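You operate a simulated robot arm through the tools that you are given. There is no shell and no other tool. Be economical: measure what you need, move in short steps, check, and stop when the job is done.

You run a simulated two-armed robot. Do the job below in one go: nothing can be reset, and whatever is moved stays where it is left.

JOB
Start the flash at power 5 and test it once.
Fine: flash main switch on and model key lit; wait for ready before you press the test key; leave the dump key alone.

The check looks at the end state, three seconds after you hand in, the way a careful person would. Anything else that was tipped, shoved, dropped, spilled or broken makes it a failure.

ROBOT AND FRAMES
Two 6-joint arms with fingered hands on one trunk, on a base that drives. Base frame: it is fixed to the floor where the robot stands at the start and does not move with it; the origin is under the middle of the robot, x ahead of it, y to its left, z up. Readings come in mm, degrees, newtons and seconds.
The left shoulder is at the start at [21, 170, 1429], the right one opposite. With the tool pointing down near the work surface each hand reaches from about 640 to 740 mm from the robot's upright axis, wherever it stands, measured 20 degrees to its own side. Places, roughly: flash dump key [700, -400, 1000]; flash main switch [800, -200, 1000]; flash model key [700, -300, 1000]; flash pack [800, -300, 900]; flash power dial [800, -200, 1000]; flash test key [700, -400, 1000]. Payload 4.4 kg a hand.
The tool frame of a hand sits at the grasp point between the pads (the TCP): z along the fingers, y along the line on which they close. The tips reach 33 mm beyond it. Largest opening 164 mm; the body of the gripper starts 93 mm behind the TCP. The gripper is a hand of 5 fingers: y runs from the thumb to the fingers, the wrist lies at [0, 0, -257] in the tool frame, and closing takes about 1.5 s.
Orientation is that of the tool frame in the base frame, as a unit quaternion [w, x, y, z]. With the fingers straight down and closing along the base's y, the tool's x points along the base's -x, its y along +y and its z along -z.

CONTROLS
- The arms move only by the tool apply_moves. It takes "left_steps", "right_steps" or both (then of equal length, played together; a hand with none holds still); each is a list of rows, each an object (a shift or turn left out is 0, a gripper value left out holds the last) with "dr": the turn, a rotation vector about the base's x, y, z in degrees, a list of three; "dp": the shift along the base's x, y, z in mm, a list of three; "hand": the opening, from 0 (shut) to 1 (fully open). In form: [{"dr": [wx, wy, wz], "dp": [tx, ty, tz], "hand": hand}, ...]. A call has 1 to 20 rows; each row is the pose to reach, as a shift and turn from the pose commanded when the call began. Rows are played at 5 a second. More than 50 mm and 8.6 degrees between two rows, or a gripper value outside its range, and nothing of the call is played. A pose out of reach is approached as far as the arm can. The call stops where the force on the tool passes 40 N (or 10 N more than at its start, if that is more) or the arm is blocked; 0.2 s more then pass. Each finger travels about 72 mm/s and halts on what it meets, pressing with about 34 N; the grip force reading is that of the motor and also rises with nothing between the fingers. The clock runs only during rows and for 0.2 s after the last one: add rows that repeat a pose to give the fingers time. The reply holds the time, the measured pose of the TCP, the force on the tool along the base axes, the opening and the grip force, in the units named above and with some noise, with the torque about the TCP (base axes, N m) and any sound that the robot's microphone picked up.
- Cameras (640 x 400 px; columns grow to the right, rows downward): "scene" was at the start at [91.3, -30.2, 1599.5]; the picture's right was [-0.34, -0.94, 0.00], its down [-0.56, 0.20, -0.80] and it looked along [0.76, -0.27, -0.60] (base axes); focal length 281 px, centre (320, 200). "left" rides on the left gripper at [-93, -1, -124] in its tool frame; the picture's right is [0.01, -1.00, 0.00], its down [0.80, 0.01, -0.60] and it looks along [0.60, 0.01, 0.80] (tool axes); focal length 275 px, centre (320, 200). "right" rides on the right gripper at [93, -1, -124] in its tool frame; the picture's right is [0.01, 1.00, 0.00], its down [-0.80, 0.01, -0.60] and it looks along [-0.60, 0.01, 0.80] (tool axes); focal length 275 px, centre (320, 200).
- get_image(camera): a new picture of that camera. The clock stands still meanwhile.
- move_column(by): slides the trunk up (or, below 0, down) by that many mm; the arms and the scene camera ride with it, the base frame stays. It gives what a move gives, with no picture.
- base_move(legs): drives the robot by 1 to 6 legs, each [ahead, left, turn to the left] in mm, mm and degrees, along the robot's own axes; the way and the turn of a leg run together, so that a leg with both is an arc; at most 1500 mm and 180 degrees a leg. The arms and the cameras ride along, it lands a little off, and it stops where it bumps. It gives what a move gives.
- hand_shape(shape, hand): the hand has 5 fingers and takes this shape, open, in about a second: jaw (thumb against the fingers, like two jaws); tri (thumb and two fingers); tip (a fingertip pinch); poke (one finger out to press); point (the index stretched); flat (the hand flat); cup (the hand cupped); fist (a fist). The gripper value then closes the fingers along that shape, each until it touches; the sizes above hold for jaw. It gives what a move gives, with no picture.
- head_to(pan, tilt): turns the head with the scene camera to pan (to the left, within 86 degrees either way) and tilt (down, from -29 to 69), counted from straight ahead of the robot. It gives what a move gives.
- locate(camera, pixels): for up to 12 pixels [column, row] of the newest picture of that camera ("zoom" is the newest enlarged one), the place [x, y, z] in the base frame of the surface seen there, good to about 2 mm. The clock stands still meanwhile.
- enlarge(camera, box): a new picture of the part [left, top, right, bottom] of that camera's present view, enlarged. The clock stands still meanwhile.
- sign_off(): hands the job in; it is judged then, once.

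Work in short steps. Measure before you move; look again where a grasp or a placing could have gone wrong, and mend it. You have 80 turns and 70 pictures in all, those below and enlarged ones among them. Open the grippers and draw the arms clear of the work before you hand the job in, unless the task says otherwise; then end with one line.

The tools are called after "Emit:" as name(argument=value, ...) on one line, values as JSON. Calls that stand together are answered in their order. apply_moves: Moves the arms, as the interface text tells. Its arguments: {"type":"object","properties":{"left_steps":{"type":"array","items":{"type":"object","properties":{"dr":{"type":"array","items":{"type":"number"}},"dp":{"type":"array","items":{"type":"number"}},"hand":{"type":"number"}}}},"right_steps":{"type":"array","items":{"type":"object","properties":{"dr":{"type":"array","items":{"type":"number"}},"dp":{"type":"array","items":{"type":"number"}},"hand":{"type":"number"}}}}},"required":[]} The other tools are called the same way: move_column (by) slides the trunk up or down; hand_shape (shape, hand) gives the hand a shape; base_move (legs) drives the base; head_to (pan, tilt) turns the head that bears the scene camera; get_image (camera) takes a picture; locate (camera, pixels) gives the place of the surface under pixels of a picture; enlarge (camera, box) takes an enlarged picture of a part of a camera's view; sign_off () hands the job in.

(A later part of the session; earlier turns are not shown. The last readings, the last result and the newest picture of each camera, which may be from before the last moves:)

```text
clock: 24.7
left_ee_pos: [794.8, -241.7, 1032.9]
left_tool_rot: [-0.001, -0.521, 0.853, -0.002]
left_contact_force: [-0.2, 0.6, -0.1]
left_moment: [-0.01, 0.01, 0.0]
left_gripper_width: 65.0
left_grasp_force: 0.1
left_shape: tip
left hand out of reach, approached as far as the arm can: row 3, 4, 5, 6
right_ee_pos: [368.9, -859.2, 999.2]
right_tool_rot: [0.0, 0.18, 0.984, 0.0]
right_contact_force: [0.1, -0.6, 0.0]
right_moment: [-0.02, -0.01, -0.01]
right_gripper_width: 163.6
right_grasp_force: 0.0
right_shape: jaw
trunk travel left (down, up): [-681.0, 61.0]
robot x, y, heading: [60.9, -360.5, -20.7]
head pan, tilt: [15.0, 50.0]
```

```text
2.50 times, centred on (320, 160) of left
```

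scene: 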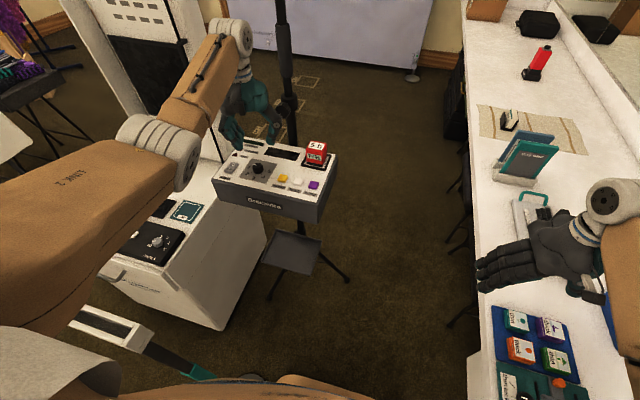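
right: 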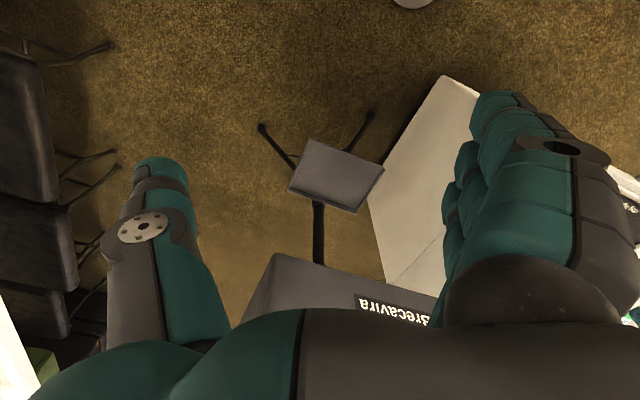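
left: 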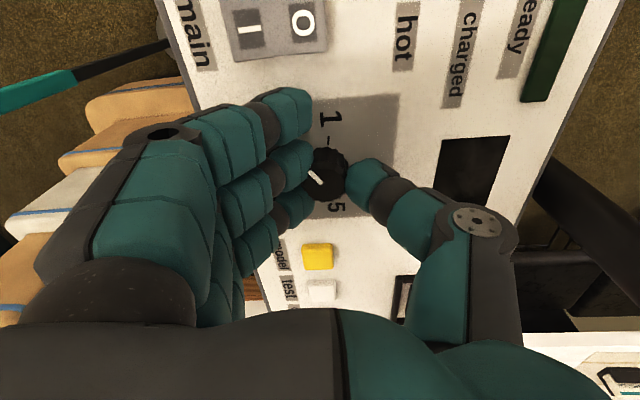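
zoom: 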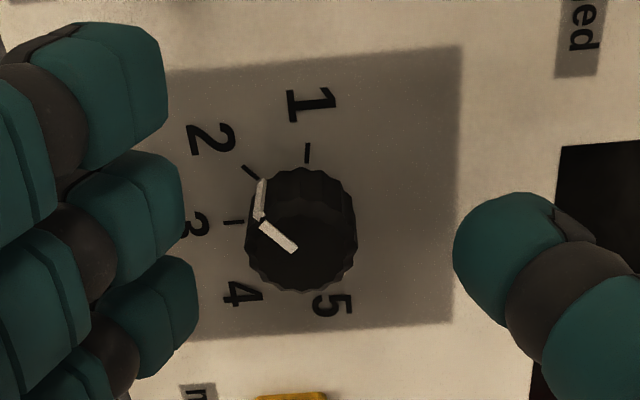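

Pointer sits just past 2. I wind the hand back by 124° above the knob (to yaw offset -40).

Emit:
apply_moves(left_steps=[{"dp": [-2, 0, 4], "dr": [0, 0, -7.75]}, {"dp": [-4, 1, 6], "dr": [0, 0, -15.5]}, {"dp": [-6, 1, 6], "dr": [0, 0, -23.25]}, {"dp": [-7, 2, 6], "dr": [0, 0, -31]}, {"dp": [-7, 2, 6], "dr": [0, 0, -38.75]}, {"dp": [-7, 2, 6], "dr": [0, 0, -46.5]}, {"dp": [-7, 2, 6], "dr": [0, 0, -54.25]}, {"dp": [-7, 2, 6], "dr": [0, 0, -62]}, {"dp": [-7, 2, 6], "dr": [0, 0, -69.75]}, {"dp": [-7, 2, 6], "dr": [0, 0, -77.5]}, {"dp": [-7, 2, 6], "dr": [0, 0, -85.25]}, {"dp": [-7, 2, 6], "dr": [0, 0, -93]}, {"dp": [-7, 2, 6], "dr": [0, 0, -100.75]}, {"dp": [-7, 2, 6], "dr": [0, 0, -108.5]}, {"dp": [-7, 2, 6], "dr": [0, 0, -116.25]}, {"dp": [-7, 2, 6], "dr": [0, 0, -124]}, {"dp": [-7, 2, 6], "dr": [0, 0, -124]}])

Emit:
get_image(camera="left")

Emit:
enlarge(camera="scene", box=[200, 60, 340, 200])

```text
clock: 28.3
left_ee_pos: [786.8, -241.1, 1039.9]
left_tool_rot: [-0.004, 0.507, 0.862, -0.003]
left_contact_force: [0.0, 0.3, 0.4]
left_moment: [-0.02, 0.0, 0.01]
left_gripper_width: 65.0
left_grasp_force: 0.2
left_shape: tip
right_ee_pos: [369.6, -860.3, 999.1]
right_tool_rot: [0.001, 0.18, 0.984, 0.001]
right_contact_force: [0.2, -0.1, -0.4]
right_moment: [0.0, 0.01, 0.03]
right_gripper_width: 164.0
right_grasp_force: 0.0
right_shape: jaw
trunk travel left (down, up): [-681.0, 61.0]
robot x, y, heading: [63.7, -361.5, -20.3]
head pan, tilt: [15.0, 50.0]
```

```text
37 pictures are left
```

left: 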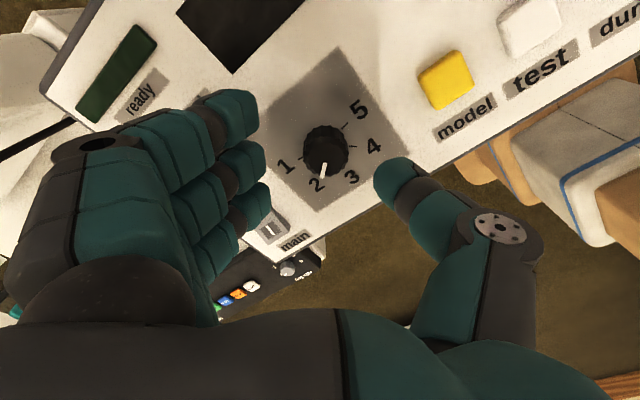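

```text
2.86 times, centred on (270, 130) of scene
```

zoom: 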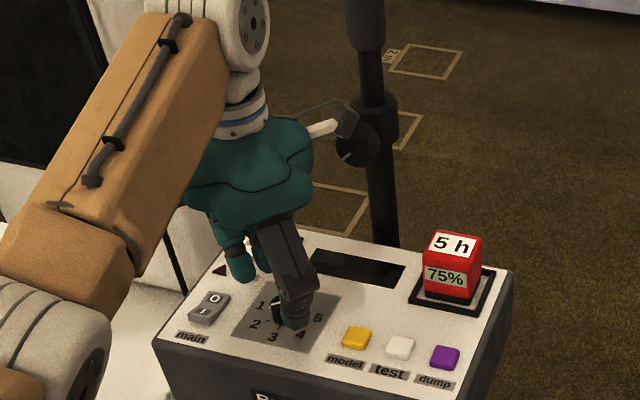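

A camera bracket on the hand is close to the pole's clamp knob ((345,120) in the zoom). I measure their clearance before going down.

Emit:
locate(camera="zoom", pixels=[[345, 115], [330, 128], [355, 110], [350, 150], [342, 155], [372, 150], [365, 165], [375, 105], [240, 265], [290, 315], [305, 320]])

Emit:
enlarge(camera="scene", box=[260, 80, 300, 110])

Emit:
locate(camera="left", pixels=[[252, 115], [262, 160], [266, 195], [378, 178], [325, 150], [325, 170], [308, 155], [345, 150]])

```text
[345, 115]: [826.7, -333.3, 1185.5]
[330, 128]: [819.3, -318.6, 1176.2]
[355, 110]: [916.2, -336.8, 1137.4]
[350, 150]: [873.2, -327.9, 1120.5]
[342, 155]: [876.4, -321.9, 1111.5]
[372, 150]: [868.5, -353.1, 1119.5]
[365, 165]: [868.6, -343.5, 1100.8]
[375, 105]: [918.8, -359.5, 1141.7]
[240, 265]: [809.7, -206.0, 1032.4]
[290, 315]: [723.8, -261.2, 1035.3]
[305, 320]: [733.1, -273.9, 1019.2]
```

```text
13.33 times, centred on (280, 95) of scene
```

zoom: 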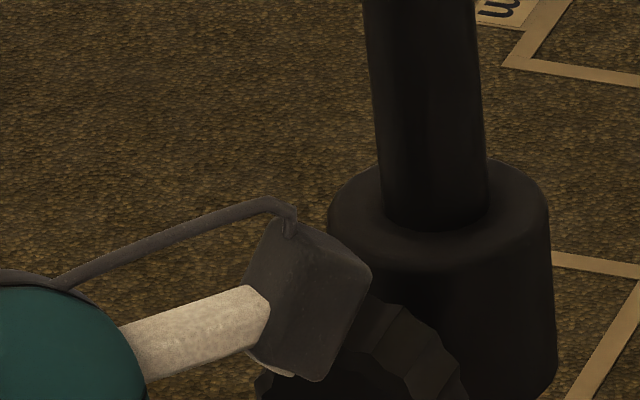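

```text
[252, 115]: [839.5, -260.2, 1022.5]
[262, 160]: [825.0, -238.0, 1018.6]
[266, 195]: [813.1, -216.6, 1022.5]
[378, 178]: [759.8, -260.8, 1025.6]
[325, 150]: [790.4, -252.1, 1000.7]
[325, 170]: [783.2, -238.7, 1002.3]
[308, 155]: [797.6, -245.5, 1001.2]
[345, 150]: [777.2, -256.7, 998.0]
```

Block and clamp knob cleared only by height, so low strokes must stay at yaw ≥ +5. I raise 25 mm, turn back to yaw +20, then descend and grip as before.

Emit:
apply_moves(left_steps=[{"dp": [0, 0, 25]}, {"dp": [0, 0, 25], "dr": [0, 0, 7.5]}, {"dp": [0, 0, 25], "dr": [0, 0, 15]}, {"dp": [0, 0, 25], "dr": [0, 0, 22.5]}, {"dp": [0, 0, 25], "dr": [0, 0, 30]}, {"dp": [-2, 0, 25], "dr": [0, 0, 37.5]}, {"dp": [-4, 1, 25], "dr": [0, 0, 45]}, {"dp": [-6, 1, 20], "dr": [0, 0, 52.5]}, {"dp": [-6, 1, 10], "dr": [0, 0, 60]}, {"dp": [-6, 1, -10], "dr": [0, 0, 60]}, {"dp": [-6, 1, -24], "dr": [0, 0, 60]}, {"dp": [-6, 1, -24], "dr": [0, 0, 60]}])

Emit:
enlarge(camera="left", box=[220, 80, 420, 240])

```text
clock: 30.9
left_ee_pos: [781.7, -239.0, 1016.0]
left_tool_rot: [-0.001, 0.006, 1.0, -0.003]
left_contact_force: [-0.8, 0.2, -0.5]
left_moment: [0.03, 0.0, -0.02]
left_gripper_width: 65.1
left_grasp_force: 0.0
left_shape: tip
right_ee_pos: [369.4, -859.2, 999.5]
right_tool_rot: [0.001, 0.181, 0.984, 0.001]
right_contact_force: [0.0, -0.4, -0.2]
right_moment: [-0.01, 0.01, -0.03]
right_gripper_width: 164.0
right_grasp_force: 0.1
right_shape: jaw
trunk travel left (down, up): [-681.0, 61.0]
robot x, y, heading: [62.2, -359.8, -20.9]
head pan, tilt: [15.0, 50.0]
```

```text
2.50 times, centred on (320, 160) of left
```

zoom: 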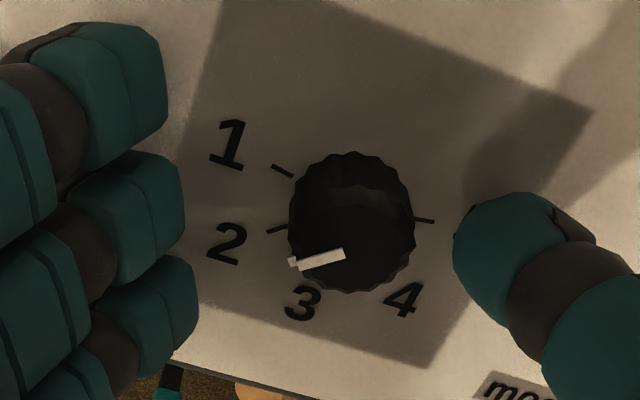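

The pointer lies exactly on tick 2. I close on the knob here.

Emit:
apply_moves(left_steps=[{"hand": 0.25}, {"hand": 0.15}, {"hand": 0.1}, {"hand": 0.1}, {"hand": 0.1}])

```text
clock: 32.1
left_ee_pos: [781.1, -235.8, 1015.8]
left_tool_rot: [-0.001, 0.006, 1.0, -0.003]
left_contact_force: [0.4, 6.3, 1.4]
left_moment: [0.34, -0.09, 0.07]
left_gripper_width: 19.1
left_grasp_force: 33.6
left_shape: tip
right_ee_pos: [370.2, -858.8, 999.9]
right_tool_rot: [0.0, 0.18, 0.984, -0.001]
right_contact_force: [-1.4, -1.1, 0.3]
right_moment: [0.0, 0.0, -0.02]
right_gripper_width: 163.9
right_grasp_force: 0.0
right_shape: jaw
trunk travel left (down, up): [-681.0, 61.0]
robot x, y, heading: [63.8, -363.4, -20.7]
head pan, tilt: [15.0, 50.0]
```

The grip is good with little load. I turn 60° counterclockwise.

Emit:
apply_moves(left_steps=[{"dp": [-1.1, 0.9, 0], "dr": [0, 0, 8]}, {"dp": [-2.1, 0.2, 0], "dr": [0, 0, 16]}, {"dp": [-3, -0.6, 0], "dr": [0, 0, 24]}, {"dp": [-3.7, -1.6, 0], "dr": [0, 0, 32]}, {"dp": [-4.3, -2.6, -0.5], "dr": [0, 0, 40]}, {"dp": [-4.8, -3.8, -0.5], "dr": [0, 0, 48]}, {"dp": [-5.1, -5, -1], "dr": [0, 0, 56]}, {"dp": [-5.2, -5.5, -1], "dr": [0, 0, 60]}, {"dp": [-5.2, -5.5, -1], "dr": [0, 0, 60]}])

Emit:
apply_moves(left_steps=[{"hand": 0.4}, {"hand": 0.4}, {"hand": 0.4}, {"dp": [0, 0, 12]}, {"dp": [0, 0, 24]}, {"dp": [0, 0, 24]}])

Emit:
enlarge(camera="left", box=[220, 80, 420, 240])

```text
clock: 34.1
left_ee_pos: [774.4, -245.3, 1015.5]
left_tool_rot: [0.0, -0.495, 0.869, -0.005]
left_contact_force: [-7.3, 2.2, 4.2]
left_moment: [0.17, 0.21, -0.02]
left_gripper_width: 19.0
left_grasp_force: 33.9
left_shape: tip
right_ee_pos: [369.0, -859.9, 1000.0]
right_tool_rot: [0.003, 0.181, 0.984, 0.001]
right_contact_force: [0.0, 0.5, -0.8]
right_moment: [0.0, 0.03, -0.04]
right_gripper_width: 164.1
right_grasp_force: 0.1
right_shape: jaw
trunk travel left (down, up): [-681.0, 61.0]
robot x, y, heading: [61.6, -359.5, -20.8]
head pan, tilt: [15.0, 50.0]
```

```text
clock: 35.5
left_ee_pos: [775.3, -244.7, 1038.9]
left_tool_rot: [0.001, -0.495, 0.869, -0.004]
left_contact_force: [-0.3, -0.3, 0.2]
left_moment: [-0.05, -0.03, 0.02]
left_gripper_width: 65.0
left_grasp_force: 0.0
left_shape: tip
right_ee_pos: [369.2, -859.7, 999.9]
right_tool_rot: [0.002, 0.181, 0.984, 0.0]
right_contact_force: [0.0, 0.4, 0.3]
right_moment: [-0.01, 0.0, 0.03]
right_gripper_width: 163.8
right_grasp_force: 0.0
right_shape: jaw
trunk travel left (down, up): [-681.0, 61.0]
robot x, y, heading: [60.3, -359.4, -20.8]
head pan, tilt: [15.0, 50.0]
```

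```text
2.50 times, centred on (320, 160) of left
```

zoom: 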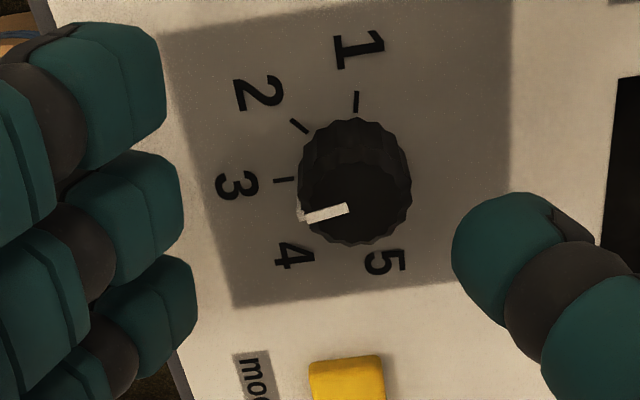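

The pointer is now about 8° past 3, so about 102° remains. I wind back 60°, descend and regrip.

Emit:
apply_moves(left_steps=[{"dp": [1, 1, 2], "dr": [0, 0, -7.5]}, {"dp": [2, 2, 2], "dr": [0, 0, -15]}, {"dp": [3, 3, 2], "dr": [0, 0, -22.5]}, {"dp": [4, 4, 2], "dr": [0, 0, -30]}, {"dp": [5, 5, 2], "dr": [0, 0, -37.5]}, {"dp": [6, 6, 2], "dr": [0, 0, -45]}, {"dp": [6, 7, 2], "dr": [0, 0, -52.5]}, {"dp": [6, 7, 2], "dr": [0, 0, -60]}, {"dp": [6, 7, -12], "dr": [0, 0, -60]}, {"dp": [6, 7, -23], "dr": [0, 0, -60]}, {"dp": [6, 7, -23], "dr": [0, 0, -60]}, {"dp": [6, 7, -23], "dr": [0, 0, -60], "hand": 0.25}, {"dp": [6, 7, -23], "dr": [0, 0, -60], "hand": 0.15}, {"dp": [6, 7, -23], "dr": [0, 0, -60], "hand": 0.1}, {"dp": [6, 7, -23], "dr": [0, 0, -60], "hand": 0.1}, {"dp": [6, 7, -23], "dr": [0, 0, -60], "hand": 0.1}])

```text
clock: 38.9
left_ee_pos: [782.6, -238.5, 1015.1]
left_tool_rot: [-0.001, 0.006, 1.0, -0.004]
left_contact_force: [1.9, 6.2, 1.1]
left_moment: [0.32, -0.16, 0.02]
left_gripper_width: 18.8
left_grasp_force: 33.8
left_shape: tip
right_ee_pos: [370.0, -858.6, 999.1]
right_tool_rot: [0.001, 0.18, 0.984, 0.0]
right_contact_force: [-0.2, -1.7, -0.6]
right_moment: [0.0, 0.02, 0.0]
right_gripper_width: 163.7
right_grasp_force: 0.0
right_shape: jaw
trunk travel left (down, up): [-681.0, 61.0]
robot x, y, heading: [64.1, -359.3, -20.8]
head pan, tilt: [15.0, 50.0]
```

Gripped the same way. I turn another 60°, release and lift.

Emit:
apply_moves(left_steps=[{"dp": [-1.1, 0.4, 0], "dr": [0, 0, 8]}, {"dp": [-2.1, -0.3, 0], "dr": [0, 0, 16]}, {"dp": [-3, -1.1, 0], "dr": [0, 0, 24]}, {"dp": [-3.7, -2.1, 0], "dr": [0, 0, 32]}, {"dp": [-4.3, -3.1, 0], "dr": [0, 0, 40]}, {"dp": [-4.8, -4.3, 0], "dr": [0, 0, 48]}, {"dp": [-5.1, -5.5, 0], "dr": [0, 0, 56]}, {"dp": [-5.2, -6, 0], "dr": [0, 0, 60]}, {"dp": [-5.2, -6, 0], "dr": [0, 0, 60]}])

Emit:
apply_moves(left_steps=[{"hand": 0.4}, {"hand": 0.4}, {"hand": 0.4}, {"dp": [0, 0, 12]}, {"dp": [0, 0, 24]}, {"dp": [0, 0, 24]}])

Emit:
enlarge(camera="left", box=[220, 80, 420, 240])

```text
clock: 40.9
left_ee_pos: [775.6, -244.6, 1015.3]
left_tool_rot: [0.0, -0.495, 0.869, -0.004]
left_contact_force: [-3.3, -0.4, -4.8]
left_moment: [0.12, 0.19, -0.02]
left_gripper_width: 18.8
left_grasp_force: 33.9
left_shape: tip
right_ee_pos: [369.2, -859.1, 999.6]
right_tool_rot: [0.001, 0.18, 0.984, 0.001]
right_contact_force: [-0.4, -0.1, 0.3]
right_moment: [-0.05, 0.01, 0.0]
right_gripper_width: 164.1
right_grasp_force: 0.1
right_shape: jaw
trunk travel left (down, up): [-681.0, 61.0]
robot x, y, heading: [61.8, -356.6, -21.0]
head pan, tilt: [15.0, 50.0]
```

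```text
clock: 42.3
left_ee_pos: [777.1, -243.5, 1039.6]
left_tool_rot: [0.001, -0.494, 0.869, -0.004]
left_contact_force: [-0.5, 0.2, -0.3]
left_moment: [-0.01, 0.01, 0.03]
left_gripper_width: 64.8
left_grasp_force: 0.1
left_shape: tip
right_ee_pos: [369.1, -859.9, 1000.1]
right_tool_rot: [0.001, 0.18, 0.984, 0.001]
right_contact_force: [0.6, -0.4, 0.8]
right_moment: [0.0, 0.03, 0.03]
right_gripper_width: 164.1
right_grasp_force: 0.0
right_shape: jaw
trunk travel left (down, up): [-681.0, 61.0]
robot x, y, heading: [63.3, -357.3, -20.7]
head pan, tilt: [15.0, 50.0]
```

```text
2.50 times, centred on (320, 160) of left
```

zoom: 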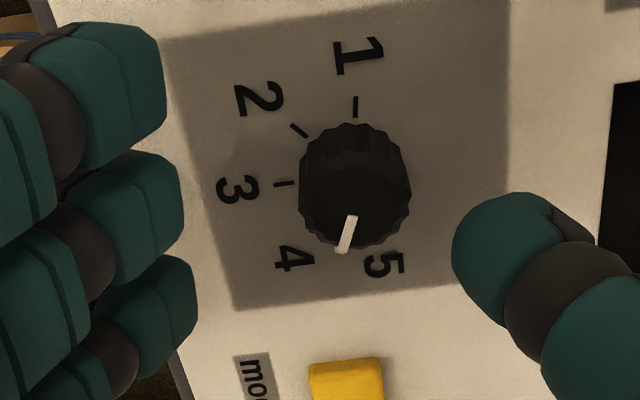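

The pointer now looks between 4 and 5. I measure the tick marks to be sure of their exact angular spacing.

Emit:
locate(camera="zoom", pixels=[[355, 98], [355, 114], [293, 126], [306, 136], [275, 184], [293, 183], [348, 218], [342, 250], [296, 258], [383, 264], [355, 130], [408, 190]])

Emit:
apply_moves(left_steps=[{"dp": [1, 1, 2], "dr": [0, 0, -7.5]}, {"dp": [2, 2, 2], "dr": [0, 0, -15]}, {"dp": [3, 3, 2], "dr": [0, 0, -22.5]}, {"dp": [4, 4, 2], "dr": [0, 0, -30]}, {"dp": [5, 5, 2], "dr": [0, 0, -37.5]}, {"dp": [5, 6, 2], "dr": [0, 0, -45]}, {"dp": [5, 6, 2], "dr": [0, 0, -52.5]}, {"dp": [5, 6, 2], "dr": [0, 0, -60]}, {"dp": [5, 6, 2], "dr": [0, 0, -60]}])

Emit:
enlarge(camera="left", box=[240, 80, 400, 180])

```text
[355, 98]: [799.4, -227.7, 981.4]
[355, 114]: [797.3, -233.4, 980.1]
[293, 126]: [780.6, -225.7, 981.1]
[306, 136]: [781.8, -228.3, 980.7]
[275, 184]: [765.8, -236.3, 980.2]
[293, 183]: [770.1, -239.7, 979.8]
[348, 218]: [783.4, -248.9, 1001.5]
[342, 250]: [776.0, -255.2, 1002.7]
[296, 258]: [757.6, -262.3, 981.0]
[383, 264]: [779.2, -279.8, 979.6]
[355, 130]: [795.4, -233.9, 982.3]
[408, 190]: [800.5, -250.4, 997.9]
```

```text
clock: 44.3
left_ee_pos: [780.5, -236.8, 1041.5]
left_tool_rot: [-0.002, 0.008, 1.0, -0.005]
left_contact_force: [-1.0, -0.3, -0.3]
left_moment: [-0.02, -0.01, 0.01]
left_gripper_width: 65.1
left_grasp_force: 0.0
left_shape: tip
right_ee_pos: [368.2, -860.8, 998.5]
right_tool_rot: [0.001, 0.18, 0.984, 0.0]
right_contact_force: [-0.3, -0.7, 0.4]
right_moment: [0.0, 0.01, 0.02]
right_gripper_width: 163.5
right_grasp_force: 0.1
right_shape: jaw
trunk travel left (down, up): [-681.0, 61.0]
robot x, y, heading: [61.0, -360.6, -20.8]
head pan, tilt: [15.0, 50.0]
```

```text
4.00 times, centred on (320, 130) of left
```

zoom: 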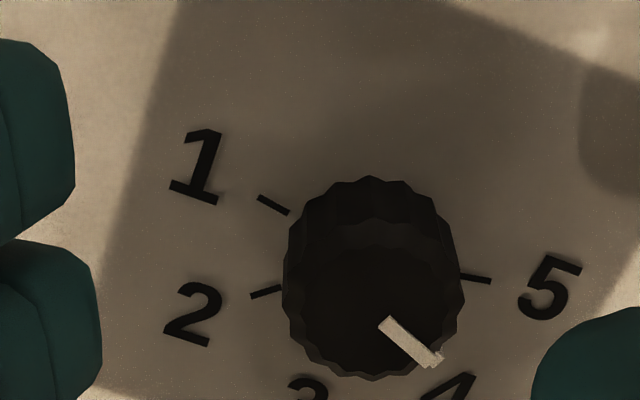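

By the ticks, the pointer is about 30° short of 5. I regrip here, turn 30° and check.

Emit:
apply_moves(left_steps=[{"dp": [1, -3, -12]}, {"dp": [1, -3, -26]}, {"dp": [1, -3, -26]}, {"dp": [1, -3, -26], "hand": 0.25}, {"dp": [1, -3, -26], "hand": 0.15}, {"dp": [1, -3, -26], "hand": 0.1}, {"dp": [1, -3, -26], "hand": 0.1}, {"dp": [1, -3, -26], "hand": 0.1}, {"dp": [0, -2.5, -26], "dr": [0, 0, 8]}, {"dp": [-1, -3.2, -26], "dr": [0, 0, 16]}, {"dp": [-1.9, -4, -26], "dr": [0, 0, 24]}, {"dp": [-2.5, -4.8, -26], "dr": [0, 0, 30]}, {"dp": [-2.5, -4.8, -26], "dr": [0, 0, 30]}])

Emit:
apply_moves(left_steps=[{"hand": 0.4}, {"hand": 0.4}, {"hand": 0.4}, {"dp": [0, 0, 12]}, {"dp": [0, 0, 26]}, {"dp": [0, 0, 26]}])

Emit:
enlarge(camera="left", box=[240, 80, 400, 180])

Emit:
enlarge(camera="scene", box=[205, 120, 345, 220])

```text
clock: 47.1
left_ee_pos: [778.6, -240.4, 1015.6]
left_tool_rot: [0.0, -0.254, 0.967, -0.003]
left_contact_force: [0.8, 12.3, 3.5]
left_moment: [0.46, 0.03, 0.13]
left_gripper_width: 17.7
left_grasp_force: 33.5
left_shape: tip
right_ee_pos: [370.6, -858.2, 999.2]
right_tool_rot: [0.001, 0.181, 0.983, 0.001]
right_contact_force: [-0.1, -0.1, -0.5]
right_moment: [0.02, 0.02, 0.0]
right_gripper_width: 163.7
right_grasp_force: 0.2
right_shape: jaw
trunk travel left (down, up): [-681.0, 61.0]
robot x, y, heading: [63.7, -357.2, -20.8]
head pan, tilt: [15.0, 50.0]
```

```text
clock: 48.5
left_ee_pos: [779.9, -243.1, 1041.6]
left_tool_rot: [-0.001, -0.252, 0.968, -0.005]
left_contact_force: [-1.1, -0.2, 0.2]
left_moment: [0.03, -0.01, 0.0]
left_gripper_width: 64.8
left_grasp_force: 0.0
left_shape: tip
right_ee_pos: [370.1, -859.6, 999.5]
right_tool_rot: [0.001, 0.18, 0.984, 0.001]
right_contact_force: [0.1, 0.0, 0.2]
right_moment: [0.04, -0.01, -0.01]
right_gripper_width: 164.0
right_grasp_force: 0.0
right_shape: jaw
trunk travel left (down, up): [-681.0, 61.0]
robot x, y, heading: [63.7, -359.9, -20.5]
head pan, tilt: [15.0, 50.0]
```

```text
4.00 times, centred on (320, 130) of left
```

zoom: 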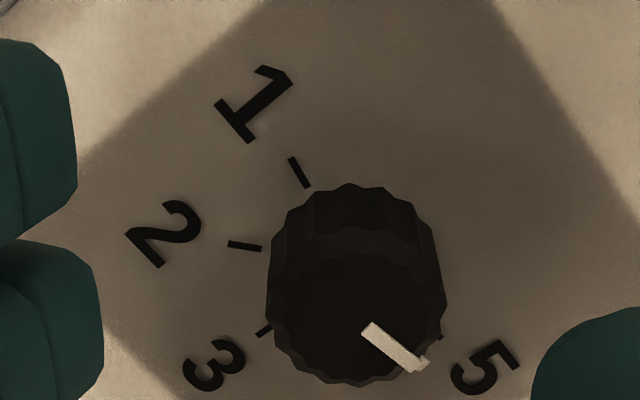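

```text
4.00 times, centred on (275, 170) of scene
```

zoom: 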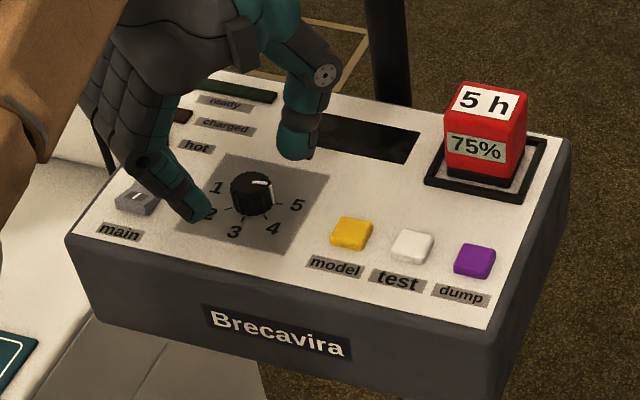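

The pointer now appears at 5. I lift away and take the poke shape, then verify the dial and look at the finger.

Emit:
apply_moves(left_steps=[{"dp": [5, 5, 25]}, {"dp": [10, 20, 50]}, {"dp": [20, 50, 60]}, {"dp": [20, 50, 60]}])

Emit:
hand_shape(hand="left", shape="poke")

Emit:
get_image(camera="left")

Emit:
enlarge(camera="scene", box=[205, 100, 345, 200])

```text
clock: 49.5
left_ee_pos: [797.4, -193.5, 1101.0]
left_tool_rot: [0.0, -0.252, 0.968, -0.004]
left_contact_force: [-0.5, -0.7, -0.7]
left_moment: [0.03, 0.04, 0.0]
left_gripper_width: 65.1
left_grasp_force: 0.1
left_shape: tip
right_ee_pos: [369.2, -860.7, 999.9]
right_tool_rot: [0.001, 0.181, 0.983, 0.001]
right_contact_force: [-0.7, -0.5, 0.3]
right_moment: [0.03, -0.01, 0.01]
right_gripper_width: 164.0
right_grasp_force: 0.0
right_shape: jaw
trunk travel left (down, up): [-681.0, 61.0]
robot x, y, heading: [63.3, -359.5, -20.6]
head pan, tilt: [15.0, 50.0]
```

```text
clock: 50.4
left_ee_pos: [797.2, -192.0, 1101.1]
left_tool_rot: [0.0, -0.252, 0.968, -0.004]
left_contact_force: [-0.9, 0.7, 0.1]
left_moment: [0.04, 0.01, 0.03]
left_gripper_width: 0.1
left_grasp_force: 0.1
left_shape: poke
right_ee_pos: [369.1, -859.9, 999.3]
right_tool_rot: [0.001, 0.181, 0.984, 0.001]
right_contact_force: [-0.2, -0.2, -0.2]
right_moment: [0.03, 0.0, -0.02]
right_gripper_width: 163.9
right_grasp_force: 0.1
right_shape: jaw
trunk travel left (down, up): [-681.0, 61.0]
robot x, y, heading: [62.4, -359.3, -20.7]
head pan, tilt: [15.0, 50.0]
```

```text
28 pictures are left
```

left: 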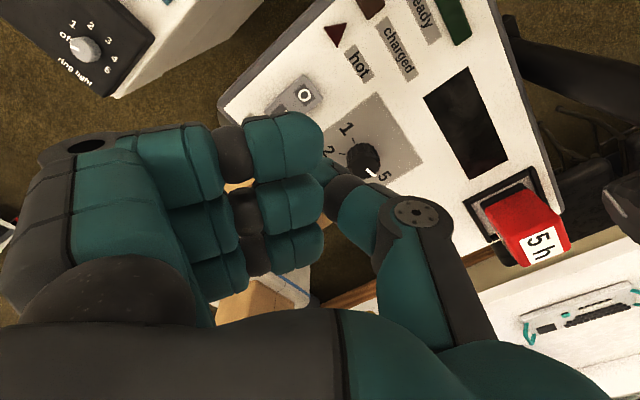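

```text
4.00 times, centred on (275, 150) of scene
```

zoom: 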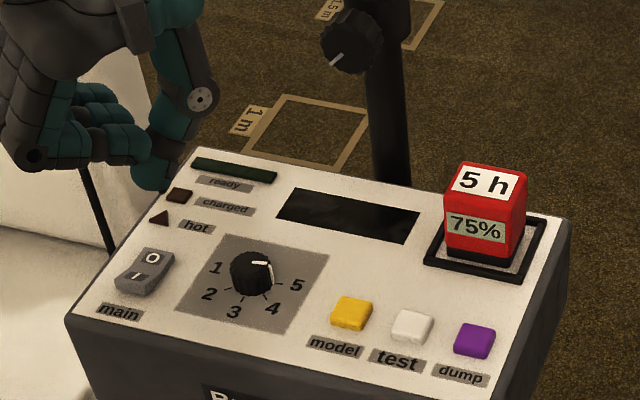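

I zoom in on the dial and on the hand to see which finger sticks out.

Emit:
enlarge(camera="scene", box=[245, 152, 289, 186])

Emit:
enlarge(camera="scene", box=[195, 60, 275, 155])

Emit:
locate(camera="left", pixels=[[295, 135], [315, 130], [310, 190], [310, 240], [340, 185], [330, 165], [345, 205], [330, 155]])

```text
11.76 times, centred on (267, 169) of scene
```

zoom: 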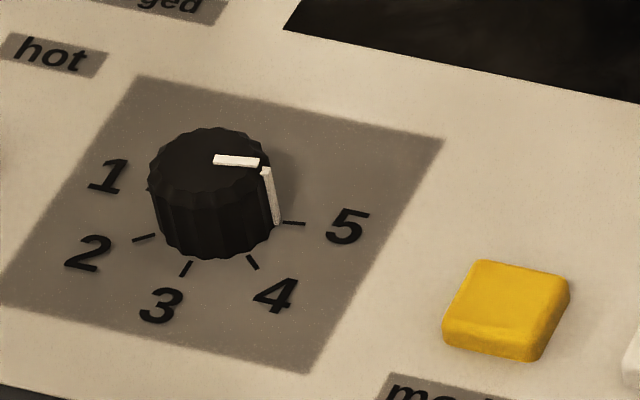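

```text
4.21 times, centred on (235, 108) of scene
```

zoom: 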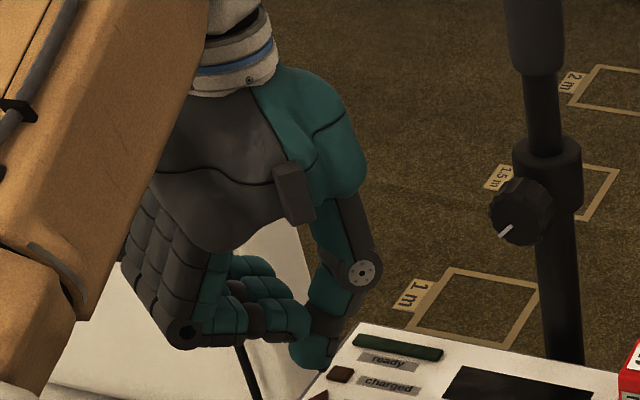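

```text
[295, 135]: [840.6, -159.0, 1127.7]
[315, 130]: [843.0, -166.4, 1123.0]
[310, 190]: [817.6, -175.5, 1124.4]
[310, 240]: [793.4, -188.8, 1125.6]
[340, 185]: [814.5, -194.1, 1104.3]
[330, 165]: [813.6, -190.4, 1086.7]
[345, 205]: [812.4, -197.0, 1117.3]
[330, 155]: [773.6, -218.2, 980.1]
```

The dial pointer is exactly parallel to tick 5. The poke shape leaves only the thumb tip slightly below the fist, so I try "point" instead.

Emit:
hand_shape(hand="left", shape="point")

Emit:
get_image(camera="left")

Emit:
enlarge(camera="scene", box=[195, 80, 295, 180])

```text
clock: 51.3
left_ee_pos: [796.8, -192.4, 1101.2]
left_tool_rot: [-0.001, -0.252, 0.968, -0.004]
left_contact_force: [-0.5, 1.0, 0.7]
left_moment: [0.02, 0.0, 0.02]
left_gripper_width: 156.4
left_grasp_force: 0.2
left_shape: point
right_ee_pos: [370.4, -860.4, 999.5]
right_tool_rot: [0.002, 0.181, 0.984, 0.001]
right_contact_force: [0.3, 0.0, -0.5]
right_moment: [0.01, -0.01, -0.03]
right_gripper_width: 163.8
right_grasp_force: 0.0
right_shape: jaw
trunk travel left (down, up): [-681.0, 61.0]
robot x, y, heading: [61.7, -355.7, -20.7]
head pan, tilt: [15.0, 50.0]
```

```text
24 pictures are left
```

left: 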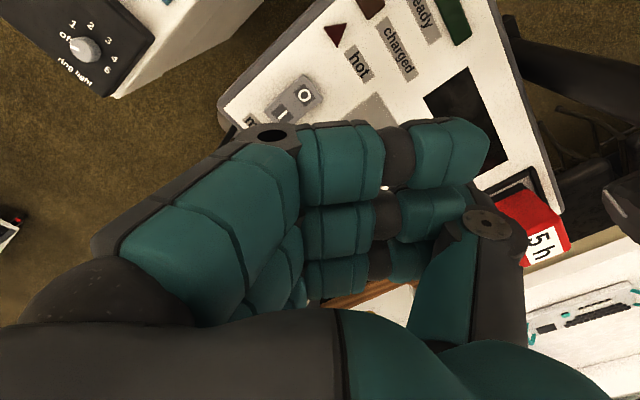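

```text
4.00 times, centred on (245, 130) of scene
```

zoom: 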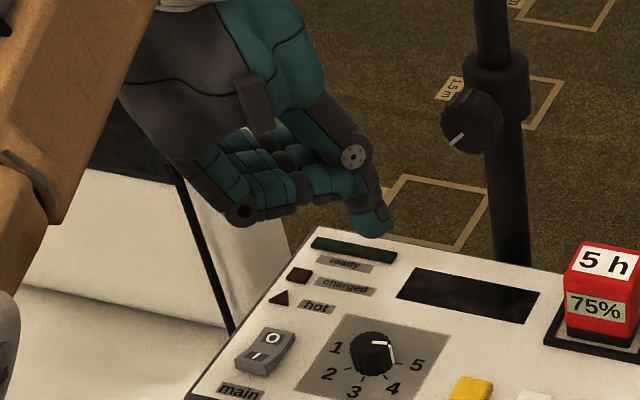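

The thumb appears to be the lowest point in both shapes. I measure how far it protrudes compared with the fingers.

Emit:
locate(camera="zoom", pixels=[[374, 232], [365, 215], [385, 222], [245, 222], [280, 212], [310, 200], [340, 195], [372, 205]])

Emit:
locate(camera="left", pixels=[[482, 150], [465, 125], [460, 190], [410, 275], [440, 160], [272, 138], [340, 130], [480, 165]])

```text
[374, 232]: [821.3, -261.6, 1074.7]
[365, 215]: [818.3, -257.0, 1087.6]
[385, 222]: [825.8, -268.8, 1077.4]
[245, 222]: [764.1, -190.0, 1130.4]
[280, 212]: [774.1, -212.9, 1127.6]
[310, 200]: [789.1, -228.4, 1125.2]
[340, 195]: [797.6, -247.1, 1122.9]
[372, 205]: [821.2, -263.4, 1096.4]
```

```text
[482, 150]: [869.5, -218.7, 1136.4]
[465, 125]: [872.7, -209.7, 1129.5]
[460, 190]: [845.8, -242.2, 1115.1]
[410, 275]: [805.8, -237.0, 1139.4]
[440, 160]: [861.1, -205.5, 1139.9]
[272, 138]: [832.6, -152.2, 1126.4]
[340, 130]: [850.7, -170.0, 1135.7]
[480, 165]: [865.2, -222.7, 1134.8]
```

In "point", the thumb tip is at (822,-262,1073), 40+ mm below the other fingers, with offset from TCP of (25,-70,-28). I use it to press, and locate the rocker's "I" end and the keys precisely.

Emit:
locate(camera="zoom", pixels=[[256, 356], [272, 338], [250, 364], [262, 348], [282, 332], [470, 388]])

Emit:
enlarge(camera="scene", box=[225, 145, 335, 205])

```text
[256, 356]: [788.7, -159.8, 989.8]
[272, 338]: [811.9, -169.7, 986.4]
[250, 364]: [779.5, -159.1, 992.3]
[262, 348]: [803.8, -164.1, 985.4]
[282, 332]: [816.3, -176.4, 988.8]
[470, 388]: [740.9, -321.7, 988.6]
```

```text
5.82 times, centred on (280, 175) of scene
```

zoom: 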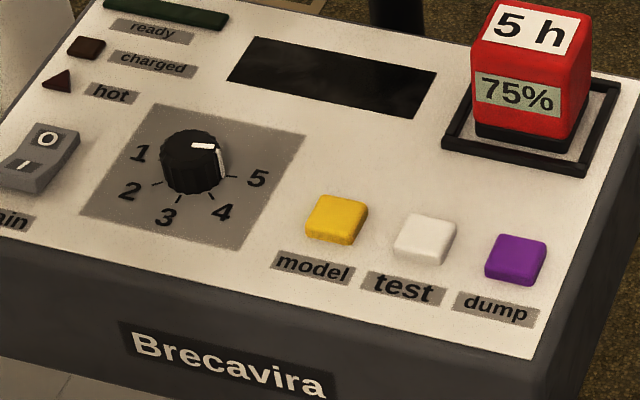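

I get the key centres from this zoom, then hover the thumb over the rocker's "I" end at (784,-160).

Emit:
locate(camera="zoom", pixels=[[337, 215], [426, 235], [516, 255], [530, 10], [20, 175], [40, 145], [312, 215], [362, 220], [401, 235], [452, 240]])

Emit:
apply_moves(left_steps=[{"dp": [-10, 30, 0]}, {"dp": [-20, 60, -20]}, {"dp": [-30, 85, -40]}, {"dp": [-38, 102, -60]}, {"dp": [-38, 102, -60]}])

Emit:
enlarge(camera="scene", box=[195, 110, 275, 190])

Emit:
get_image(camera="left")

```text
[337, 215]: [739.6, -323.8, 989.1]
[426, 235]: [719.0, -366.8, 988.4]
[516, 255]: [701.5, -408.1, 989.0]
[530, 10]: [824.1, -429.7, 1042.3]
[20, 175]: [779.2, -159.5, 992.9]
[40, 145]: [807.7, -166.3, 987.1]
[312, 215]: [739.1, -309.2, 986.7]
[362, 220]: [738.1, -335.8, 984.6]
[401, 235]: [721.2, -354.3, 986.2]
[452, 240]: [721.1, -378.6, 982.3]
```

```text
clock: 52.5
left_ee_pos: [761.2, -89.0, 1040.6]
left_tool_rot: [0.0, -0.252, 0.968, -0.003]
left_contact_force: [0.0, 0.8, -0.2]
left_moment: [0.06, 0.02, 0.0]
left_gripper_width: 156.7
left_grasp_force: 0.2
left_shape: point
right_ee_pos: [369.4, -859.9, 999.7]
right_tool_rot: [0.0, 0.181, 0.984, 0.0]
right_contact_force: [0.3, -0.3, 0.3]
right_moment: [-0.01, -0.05, -0.01]
right_gripper_width: 163.8
right_grasp_force: 0.0
right_shape: jaw
trunk travel left (down, up): [-681.0, 61.0]
robot x, y, heading: [65.2, -359.8, -20.8]
head pan, tilt: [15.0, 50.0]
```

```text
5.00 times, centred on (235, 150) of scene
```

zoom: 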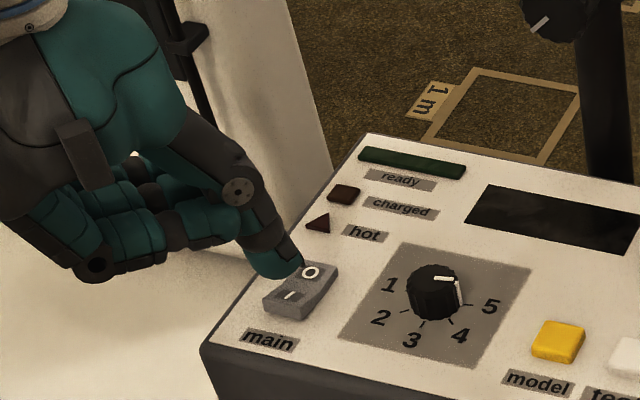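

```text
20 pictures are left
```

left: 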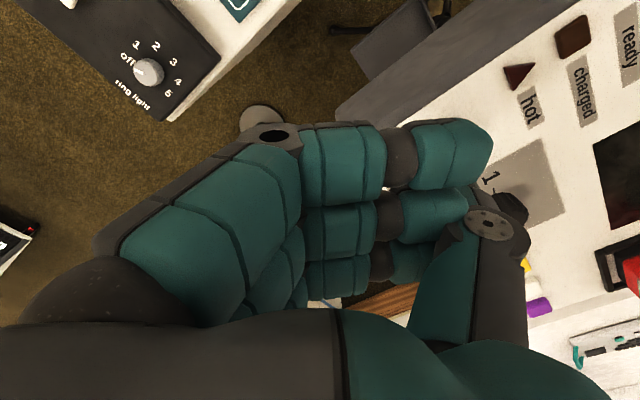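

I measure where the thumb tip actually is over the switch.

Emit:
locate(camera="zoom", pixels=[[280, 277], [265, 270], [298, 264], [278, 262], [290, 296], [283, 300], [300, 272]])

```text
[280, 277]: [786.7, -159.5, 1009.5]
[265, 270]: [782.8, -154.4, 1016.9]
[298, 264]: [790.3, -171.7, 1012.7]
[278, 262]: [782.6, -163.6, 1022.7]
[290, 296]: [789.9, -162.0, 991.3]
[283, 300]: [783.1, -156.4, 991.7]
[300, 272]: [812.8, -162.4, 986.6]
```

The tip centre is about (791,-164,1008). I shift (-8,+4) and press down in small steps.

Emit:
apply_moves(left_steps=[{"dp": [-8, 4, 0]}, {"dp": [-8, 4, -8]}, {"dp": [-8, 4, -13]}, {"dp": [-8, 4, -16]}, {"dp": [-8, 4, -19]}, {"dp": [-8, 4, -22]}, {"dp": [-8, 4, -22]}])

Emit:
enlarge(camera="scene", box=[195, 110, 295, 190])

```text
clock: 54.1
left_ee_pos: [752.5, -87.0, 1022.4]
left_tool_rot: [0.002, -0.252, 0.968, -0.005]
left_contact_force: [-0.6, 3.4, 16.0]
left_moment: [-1.17, -0.73, 0.1]
left_gripper_width: 156.5
left_grasp_force: 0.0
left_shape: point
right_ee_pos: [368.4, -858.7, 1000.1]
right_tool_rot: [0.002, 0.181, 0.984, 0.0]
right_contact_force: [0.9, 0.2, 1.0]
right_moment: [-0.04, 0.03, -0.02]
right_gripper_width: 163.8
right_grasp_force: 0.0
right_shape: jaw
trunk travel left (down, up): [-681.0, 61.0]
robot x, y, heading: [64.7, -359.1, -20.7]
head pan, tilt: [15.0, 50.0]
```

```text
5.00 times, centred on (245, 150) of scene
```

zoom: 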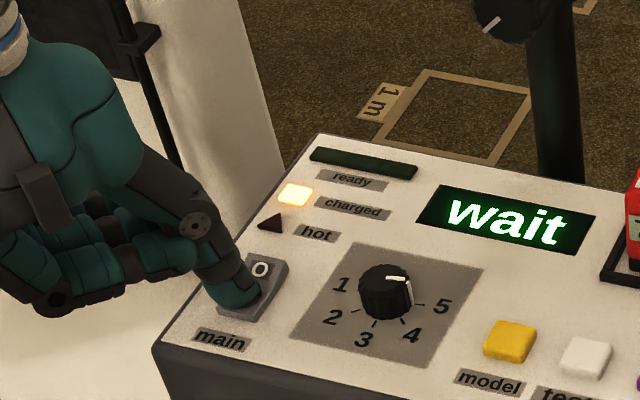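

Main is on: the display says "wait", charged is lit and ready is not yet. I lift and move over to hover above the model key.

Emit:
apply_moves(left_steps=[{"dp": [0, 0, 20]}, {"dp": [0, 0, 40]}, {"dp": [-11, -40, 40]}, {"dp": [-22, -80, 40]}, {"dp": [-33, -120, 40]}, {"dp": [-43, -162, 40]}, {"dp": [-43, -162, 25]}, {"dp": [-43, -162, 25]}])

Emit:
enlarge(camera="scene", box=[215, 110, 335, 210])

```text
clock: 55.9
left_ee_pos: [709.5, -249.1, 1042.4]
left_tool_rot: [0.001, -0.252, 0.968, -0.004]
left_contact_force: [-0.7, -0.7, 0.2]
left_moment: [0.03, 0.0, 0.0]
left_gripper_width: 156.1
left_grasp_force: 0.1
left_shape: point
left hand out of reach, approached as far as the arm can: row 6
right_ee_pos: [368.8, -859.9, 997.7]
right_tool_rot: [0.002, 0.18, 0.984, 0.001]
right_contact_force: [0.1, -0.9, -0.2]
right_moment: [0.01, -0.01, 0.02]
right_gripper_width: 163.9
right_grasp_force: 0.1
right_shape: jaw
trunk travel left (down, up): [-681.0, 61.0]
robot x, y, heading: [59.8, -359.2, -20.9]
head pan, tilt: [15.0, 50.0]
```

```text
4.00 times, centred on (275, 160) of scene
```

zoom: 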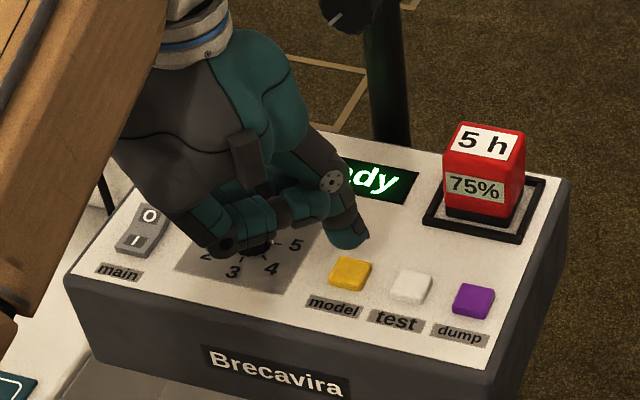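

The display reads "ready". I check the thumb tip position above the model key.

Emit:
locate(camera="zoom", pixels=[[347, 246], [335, 238], [362, 238], [350, 230], [350, 270]])

```text
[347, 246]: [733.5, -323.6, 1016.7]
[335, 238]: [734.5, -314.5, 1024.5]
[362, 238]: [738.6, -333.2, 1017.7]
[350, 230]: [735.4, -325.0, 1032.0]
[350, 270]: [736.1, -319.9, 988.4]
```

The tip is aligned to within 2 mm. I press the model key once, then lift.

Emit:
apply_moves(left_steps=[{"dp": [-2, 2, -10]}, {"dp": [-2, 2, -18]}, {"dp": [-2, 2, -22]}, {"dp": [-2, 2, -25]}, {"dp": [-2, 2, -28]}, {"dp": [-2, 2, -28]}])

Emit:
enlarge(camera="scene", box=[215, 110, 335, 210])

```text
clock: 57.3
left_ee_pos: [709.0, -245.7, 1016.3]
left_tool_rot: [0.0, -0.252, 0.968, -0.005]
left_contact_force: [-0.7, 1.8, 8.5]
left_moment: [-0.58, -0.39, 0.04]
left_gripper_width: 156.3
left_grasp_force: 0.0
left_shape: point
right_ee_pos: [368.6, -860.6, 999.4]
right_tool_rot: [0.001, 0.18, 0.984, 0.001]
right_contact_force: [0.1, -0.1, 0.0]
right_moment: [0.03, -0.02, 0.04]
right_gripper_width: 163.6
right_grasp_force: 0.2
right_shape: jaw
trunk travel left (down, up): [-681.0, 61.0]
robot x, y, heading: [65.3, -358.8, -20.8]
head pan, tilt: [15.0, 50.0]
heard: click
```

```text
4.00 times, centred on (275, 160) of scene
```

zoom: 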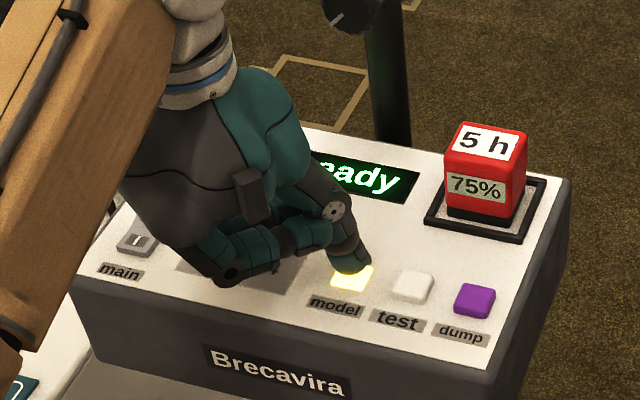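

There was a click and the model key is lit. I lift and hover above the test key, checking ready again.

Emit:
apply_moves(left_steps=[{"dp": [0, 0, 12]}, {"dp": [0, 0, 22]}, {"dp": [-10, -22, 22]}, {"dp": [-20, -43, 22]}, {"dp": [-20, -43, 22]}])

Emit:
enlarge(camera="scene", box=[215, 110, 335, 210])

Emit:
locate(camera="zoom", pixels=[[409, 262], [398, 252], [423, 252], [410, 240], [410, 285], [412, 256]])

```text
clock: 58.5
left_ee_pos: [695.2, -291.7, 1029.5]
left_tool_rot: [0.001, -0.252, 0.968, -0.004]
left_contact_force: [-0.4, 0.7, 0.0]
left_moment: [0.01, 0.0, -0.04]
left_gripper_width: 156.4
left_grasp_force: 0.0
left_shape: point
left hand out of reach, approached as far as the arm can: row 4, 5
right_ee_pos: [369.7, -858.1, 999.8]
right_tool_rot: [0.001, 0.18, 0.984, 0.001]
right_contact_force: [0.8, 0.9, -0.4]
right_moment: [-0.04, 0.0, 0.0]
right_gripper_width: 163.8
right_grasp_force: 0.0
right_shape: jaw
trunk travel left (down, up): [-681.0, 61.0]
robot x, y, heading: [60.9, -362.3, -20.7]
head pan, tilt: [15.0, 50.0]
```

```text
4.00 times, centred on (275, 160) of scene
```

zoom: 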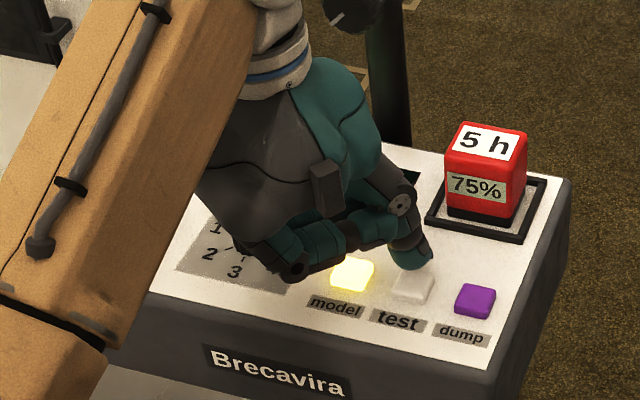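

```text
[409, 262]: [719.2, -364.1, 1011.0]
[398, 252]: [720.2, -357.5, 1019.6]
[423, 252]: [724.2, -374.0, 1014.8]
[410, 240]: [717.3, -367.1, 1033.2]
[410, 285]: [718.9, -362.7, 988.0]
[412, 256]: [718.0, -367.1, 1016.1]
```

The tip is about 5 mm forward of the key centre, which I'll correct while pressing. The hand hides the ready lamp, so I look with the left camera first.

Emit:
get_image(camera="left")

```text
15 pictures are left
```

left: 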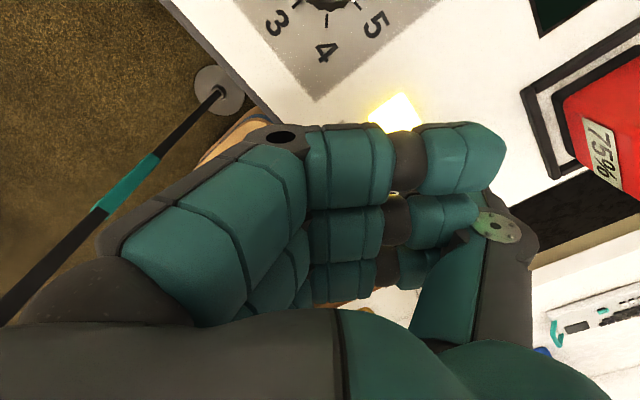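

The display read "ready" at the last two looks, just before this. I press the test key once.

Emit:
apply_moves(left_steps=[{"dp": [-3, 1, -5]}, {"dp": [-5, 1, -9]}, {"dp": [-5, 1, -12]}, {"dp": [-5, 1, -15]}, {"dp": [-5, 1, -15]}])

Emit:
enlarge(camera="scene", box=[215, 110, 335, 210])

```text
clock: 59.7
left_ee_pos: [688.7, -289.8, 1015.6]
left_tool_rot: [0.0, -0.253, 0.968, -0.005]
left_contact_force: [1.8, 2.9, 9.2]
left_moment: [-0.61, -0.44, 0.22]
left_gripper_width: 156.5
left_grasp_force: 0.0
left_shape: point
right_ee_pos: [369.6, -858.9, 998.9]
right_tool_rot: [0.0, 0.18, 0.984, 0.001]
right_contact_force: [-0.6, 0.9, -0.4]
right_moment: [0.01, -0.01, -0.01]
right_gripper_width: 164.0
right_grasp_force: 0.0
right_shape: jaw
trunk travel left (down, up): [-681.0, 61.0]
robot x, y, heading: [61.2, -359.0, -20.9]
head pan, tilt: [15.0, 50.0]
heard: click
```

```text
4.00 times, centred on (275, 160) of scene
```

zoom: 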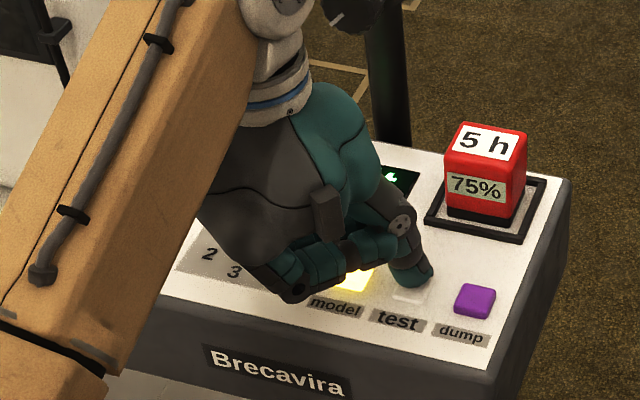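

It clicked once. I lift off and retreat up and left, away from the keys and timer, then check the panel.

Emit:
apply_moves(left_steps=[{"dp": [2, 0, 10]}, {"dp": [6, 5, 18]}, {"dp": [20, 20, 28]}, {"dp": [45, 45, 40]}, {"dp": [75, 70, 60]}, {"dp": [105, 95, 82]}, {"dp": [108, 130, 90]}, {"dp": [108, 160, 95]}, {"dp": [108, 160, 95]}])

Emit:
enlarge(camera="scene", box=[205, 110, 345, 210])

```text
clock: 61.7
left_ee_pos: [798.8, -130.7, 1109.9]
left_tool_rot: [0.0, -0.252, 0.968, -0.003]
left_contact_force: [0.8, -0.4, 0.3]
left_moment: [0.03, -0.02, 0.0]
left_gripper_width: 156.4
left_grasp_force: 0.1
left_shape: point
right_ee_pos: [369.2, -861.2, 999.3]
right_tool_rot: [0.001, 0.181, 0.983, 0.001]
right_contact_force: [-0.7, 0.2, -1.0]
right_moment: [0.02, 0.0, 0.03]
right_gripper_width: 163.5
right_grasp_force: 0.1
right_shape: jaw
trunk travel left (down, up): [-681.0, 61.0]
robot x, y, heading: [60.3, -357.8, -20.8]
head pan, tilt: [15.0, 50.0]
```

```text
4.00 times, centred on (275, 160) of scene
```

zoom: 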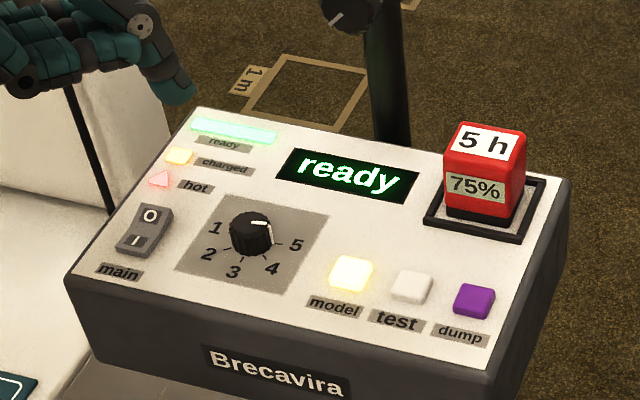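

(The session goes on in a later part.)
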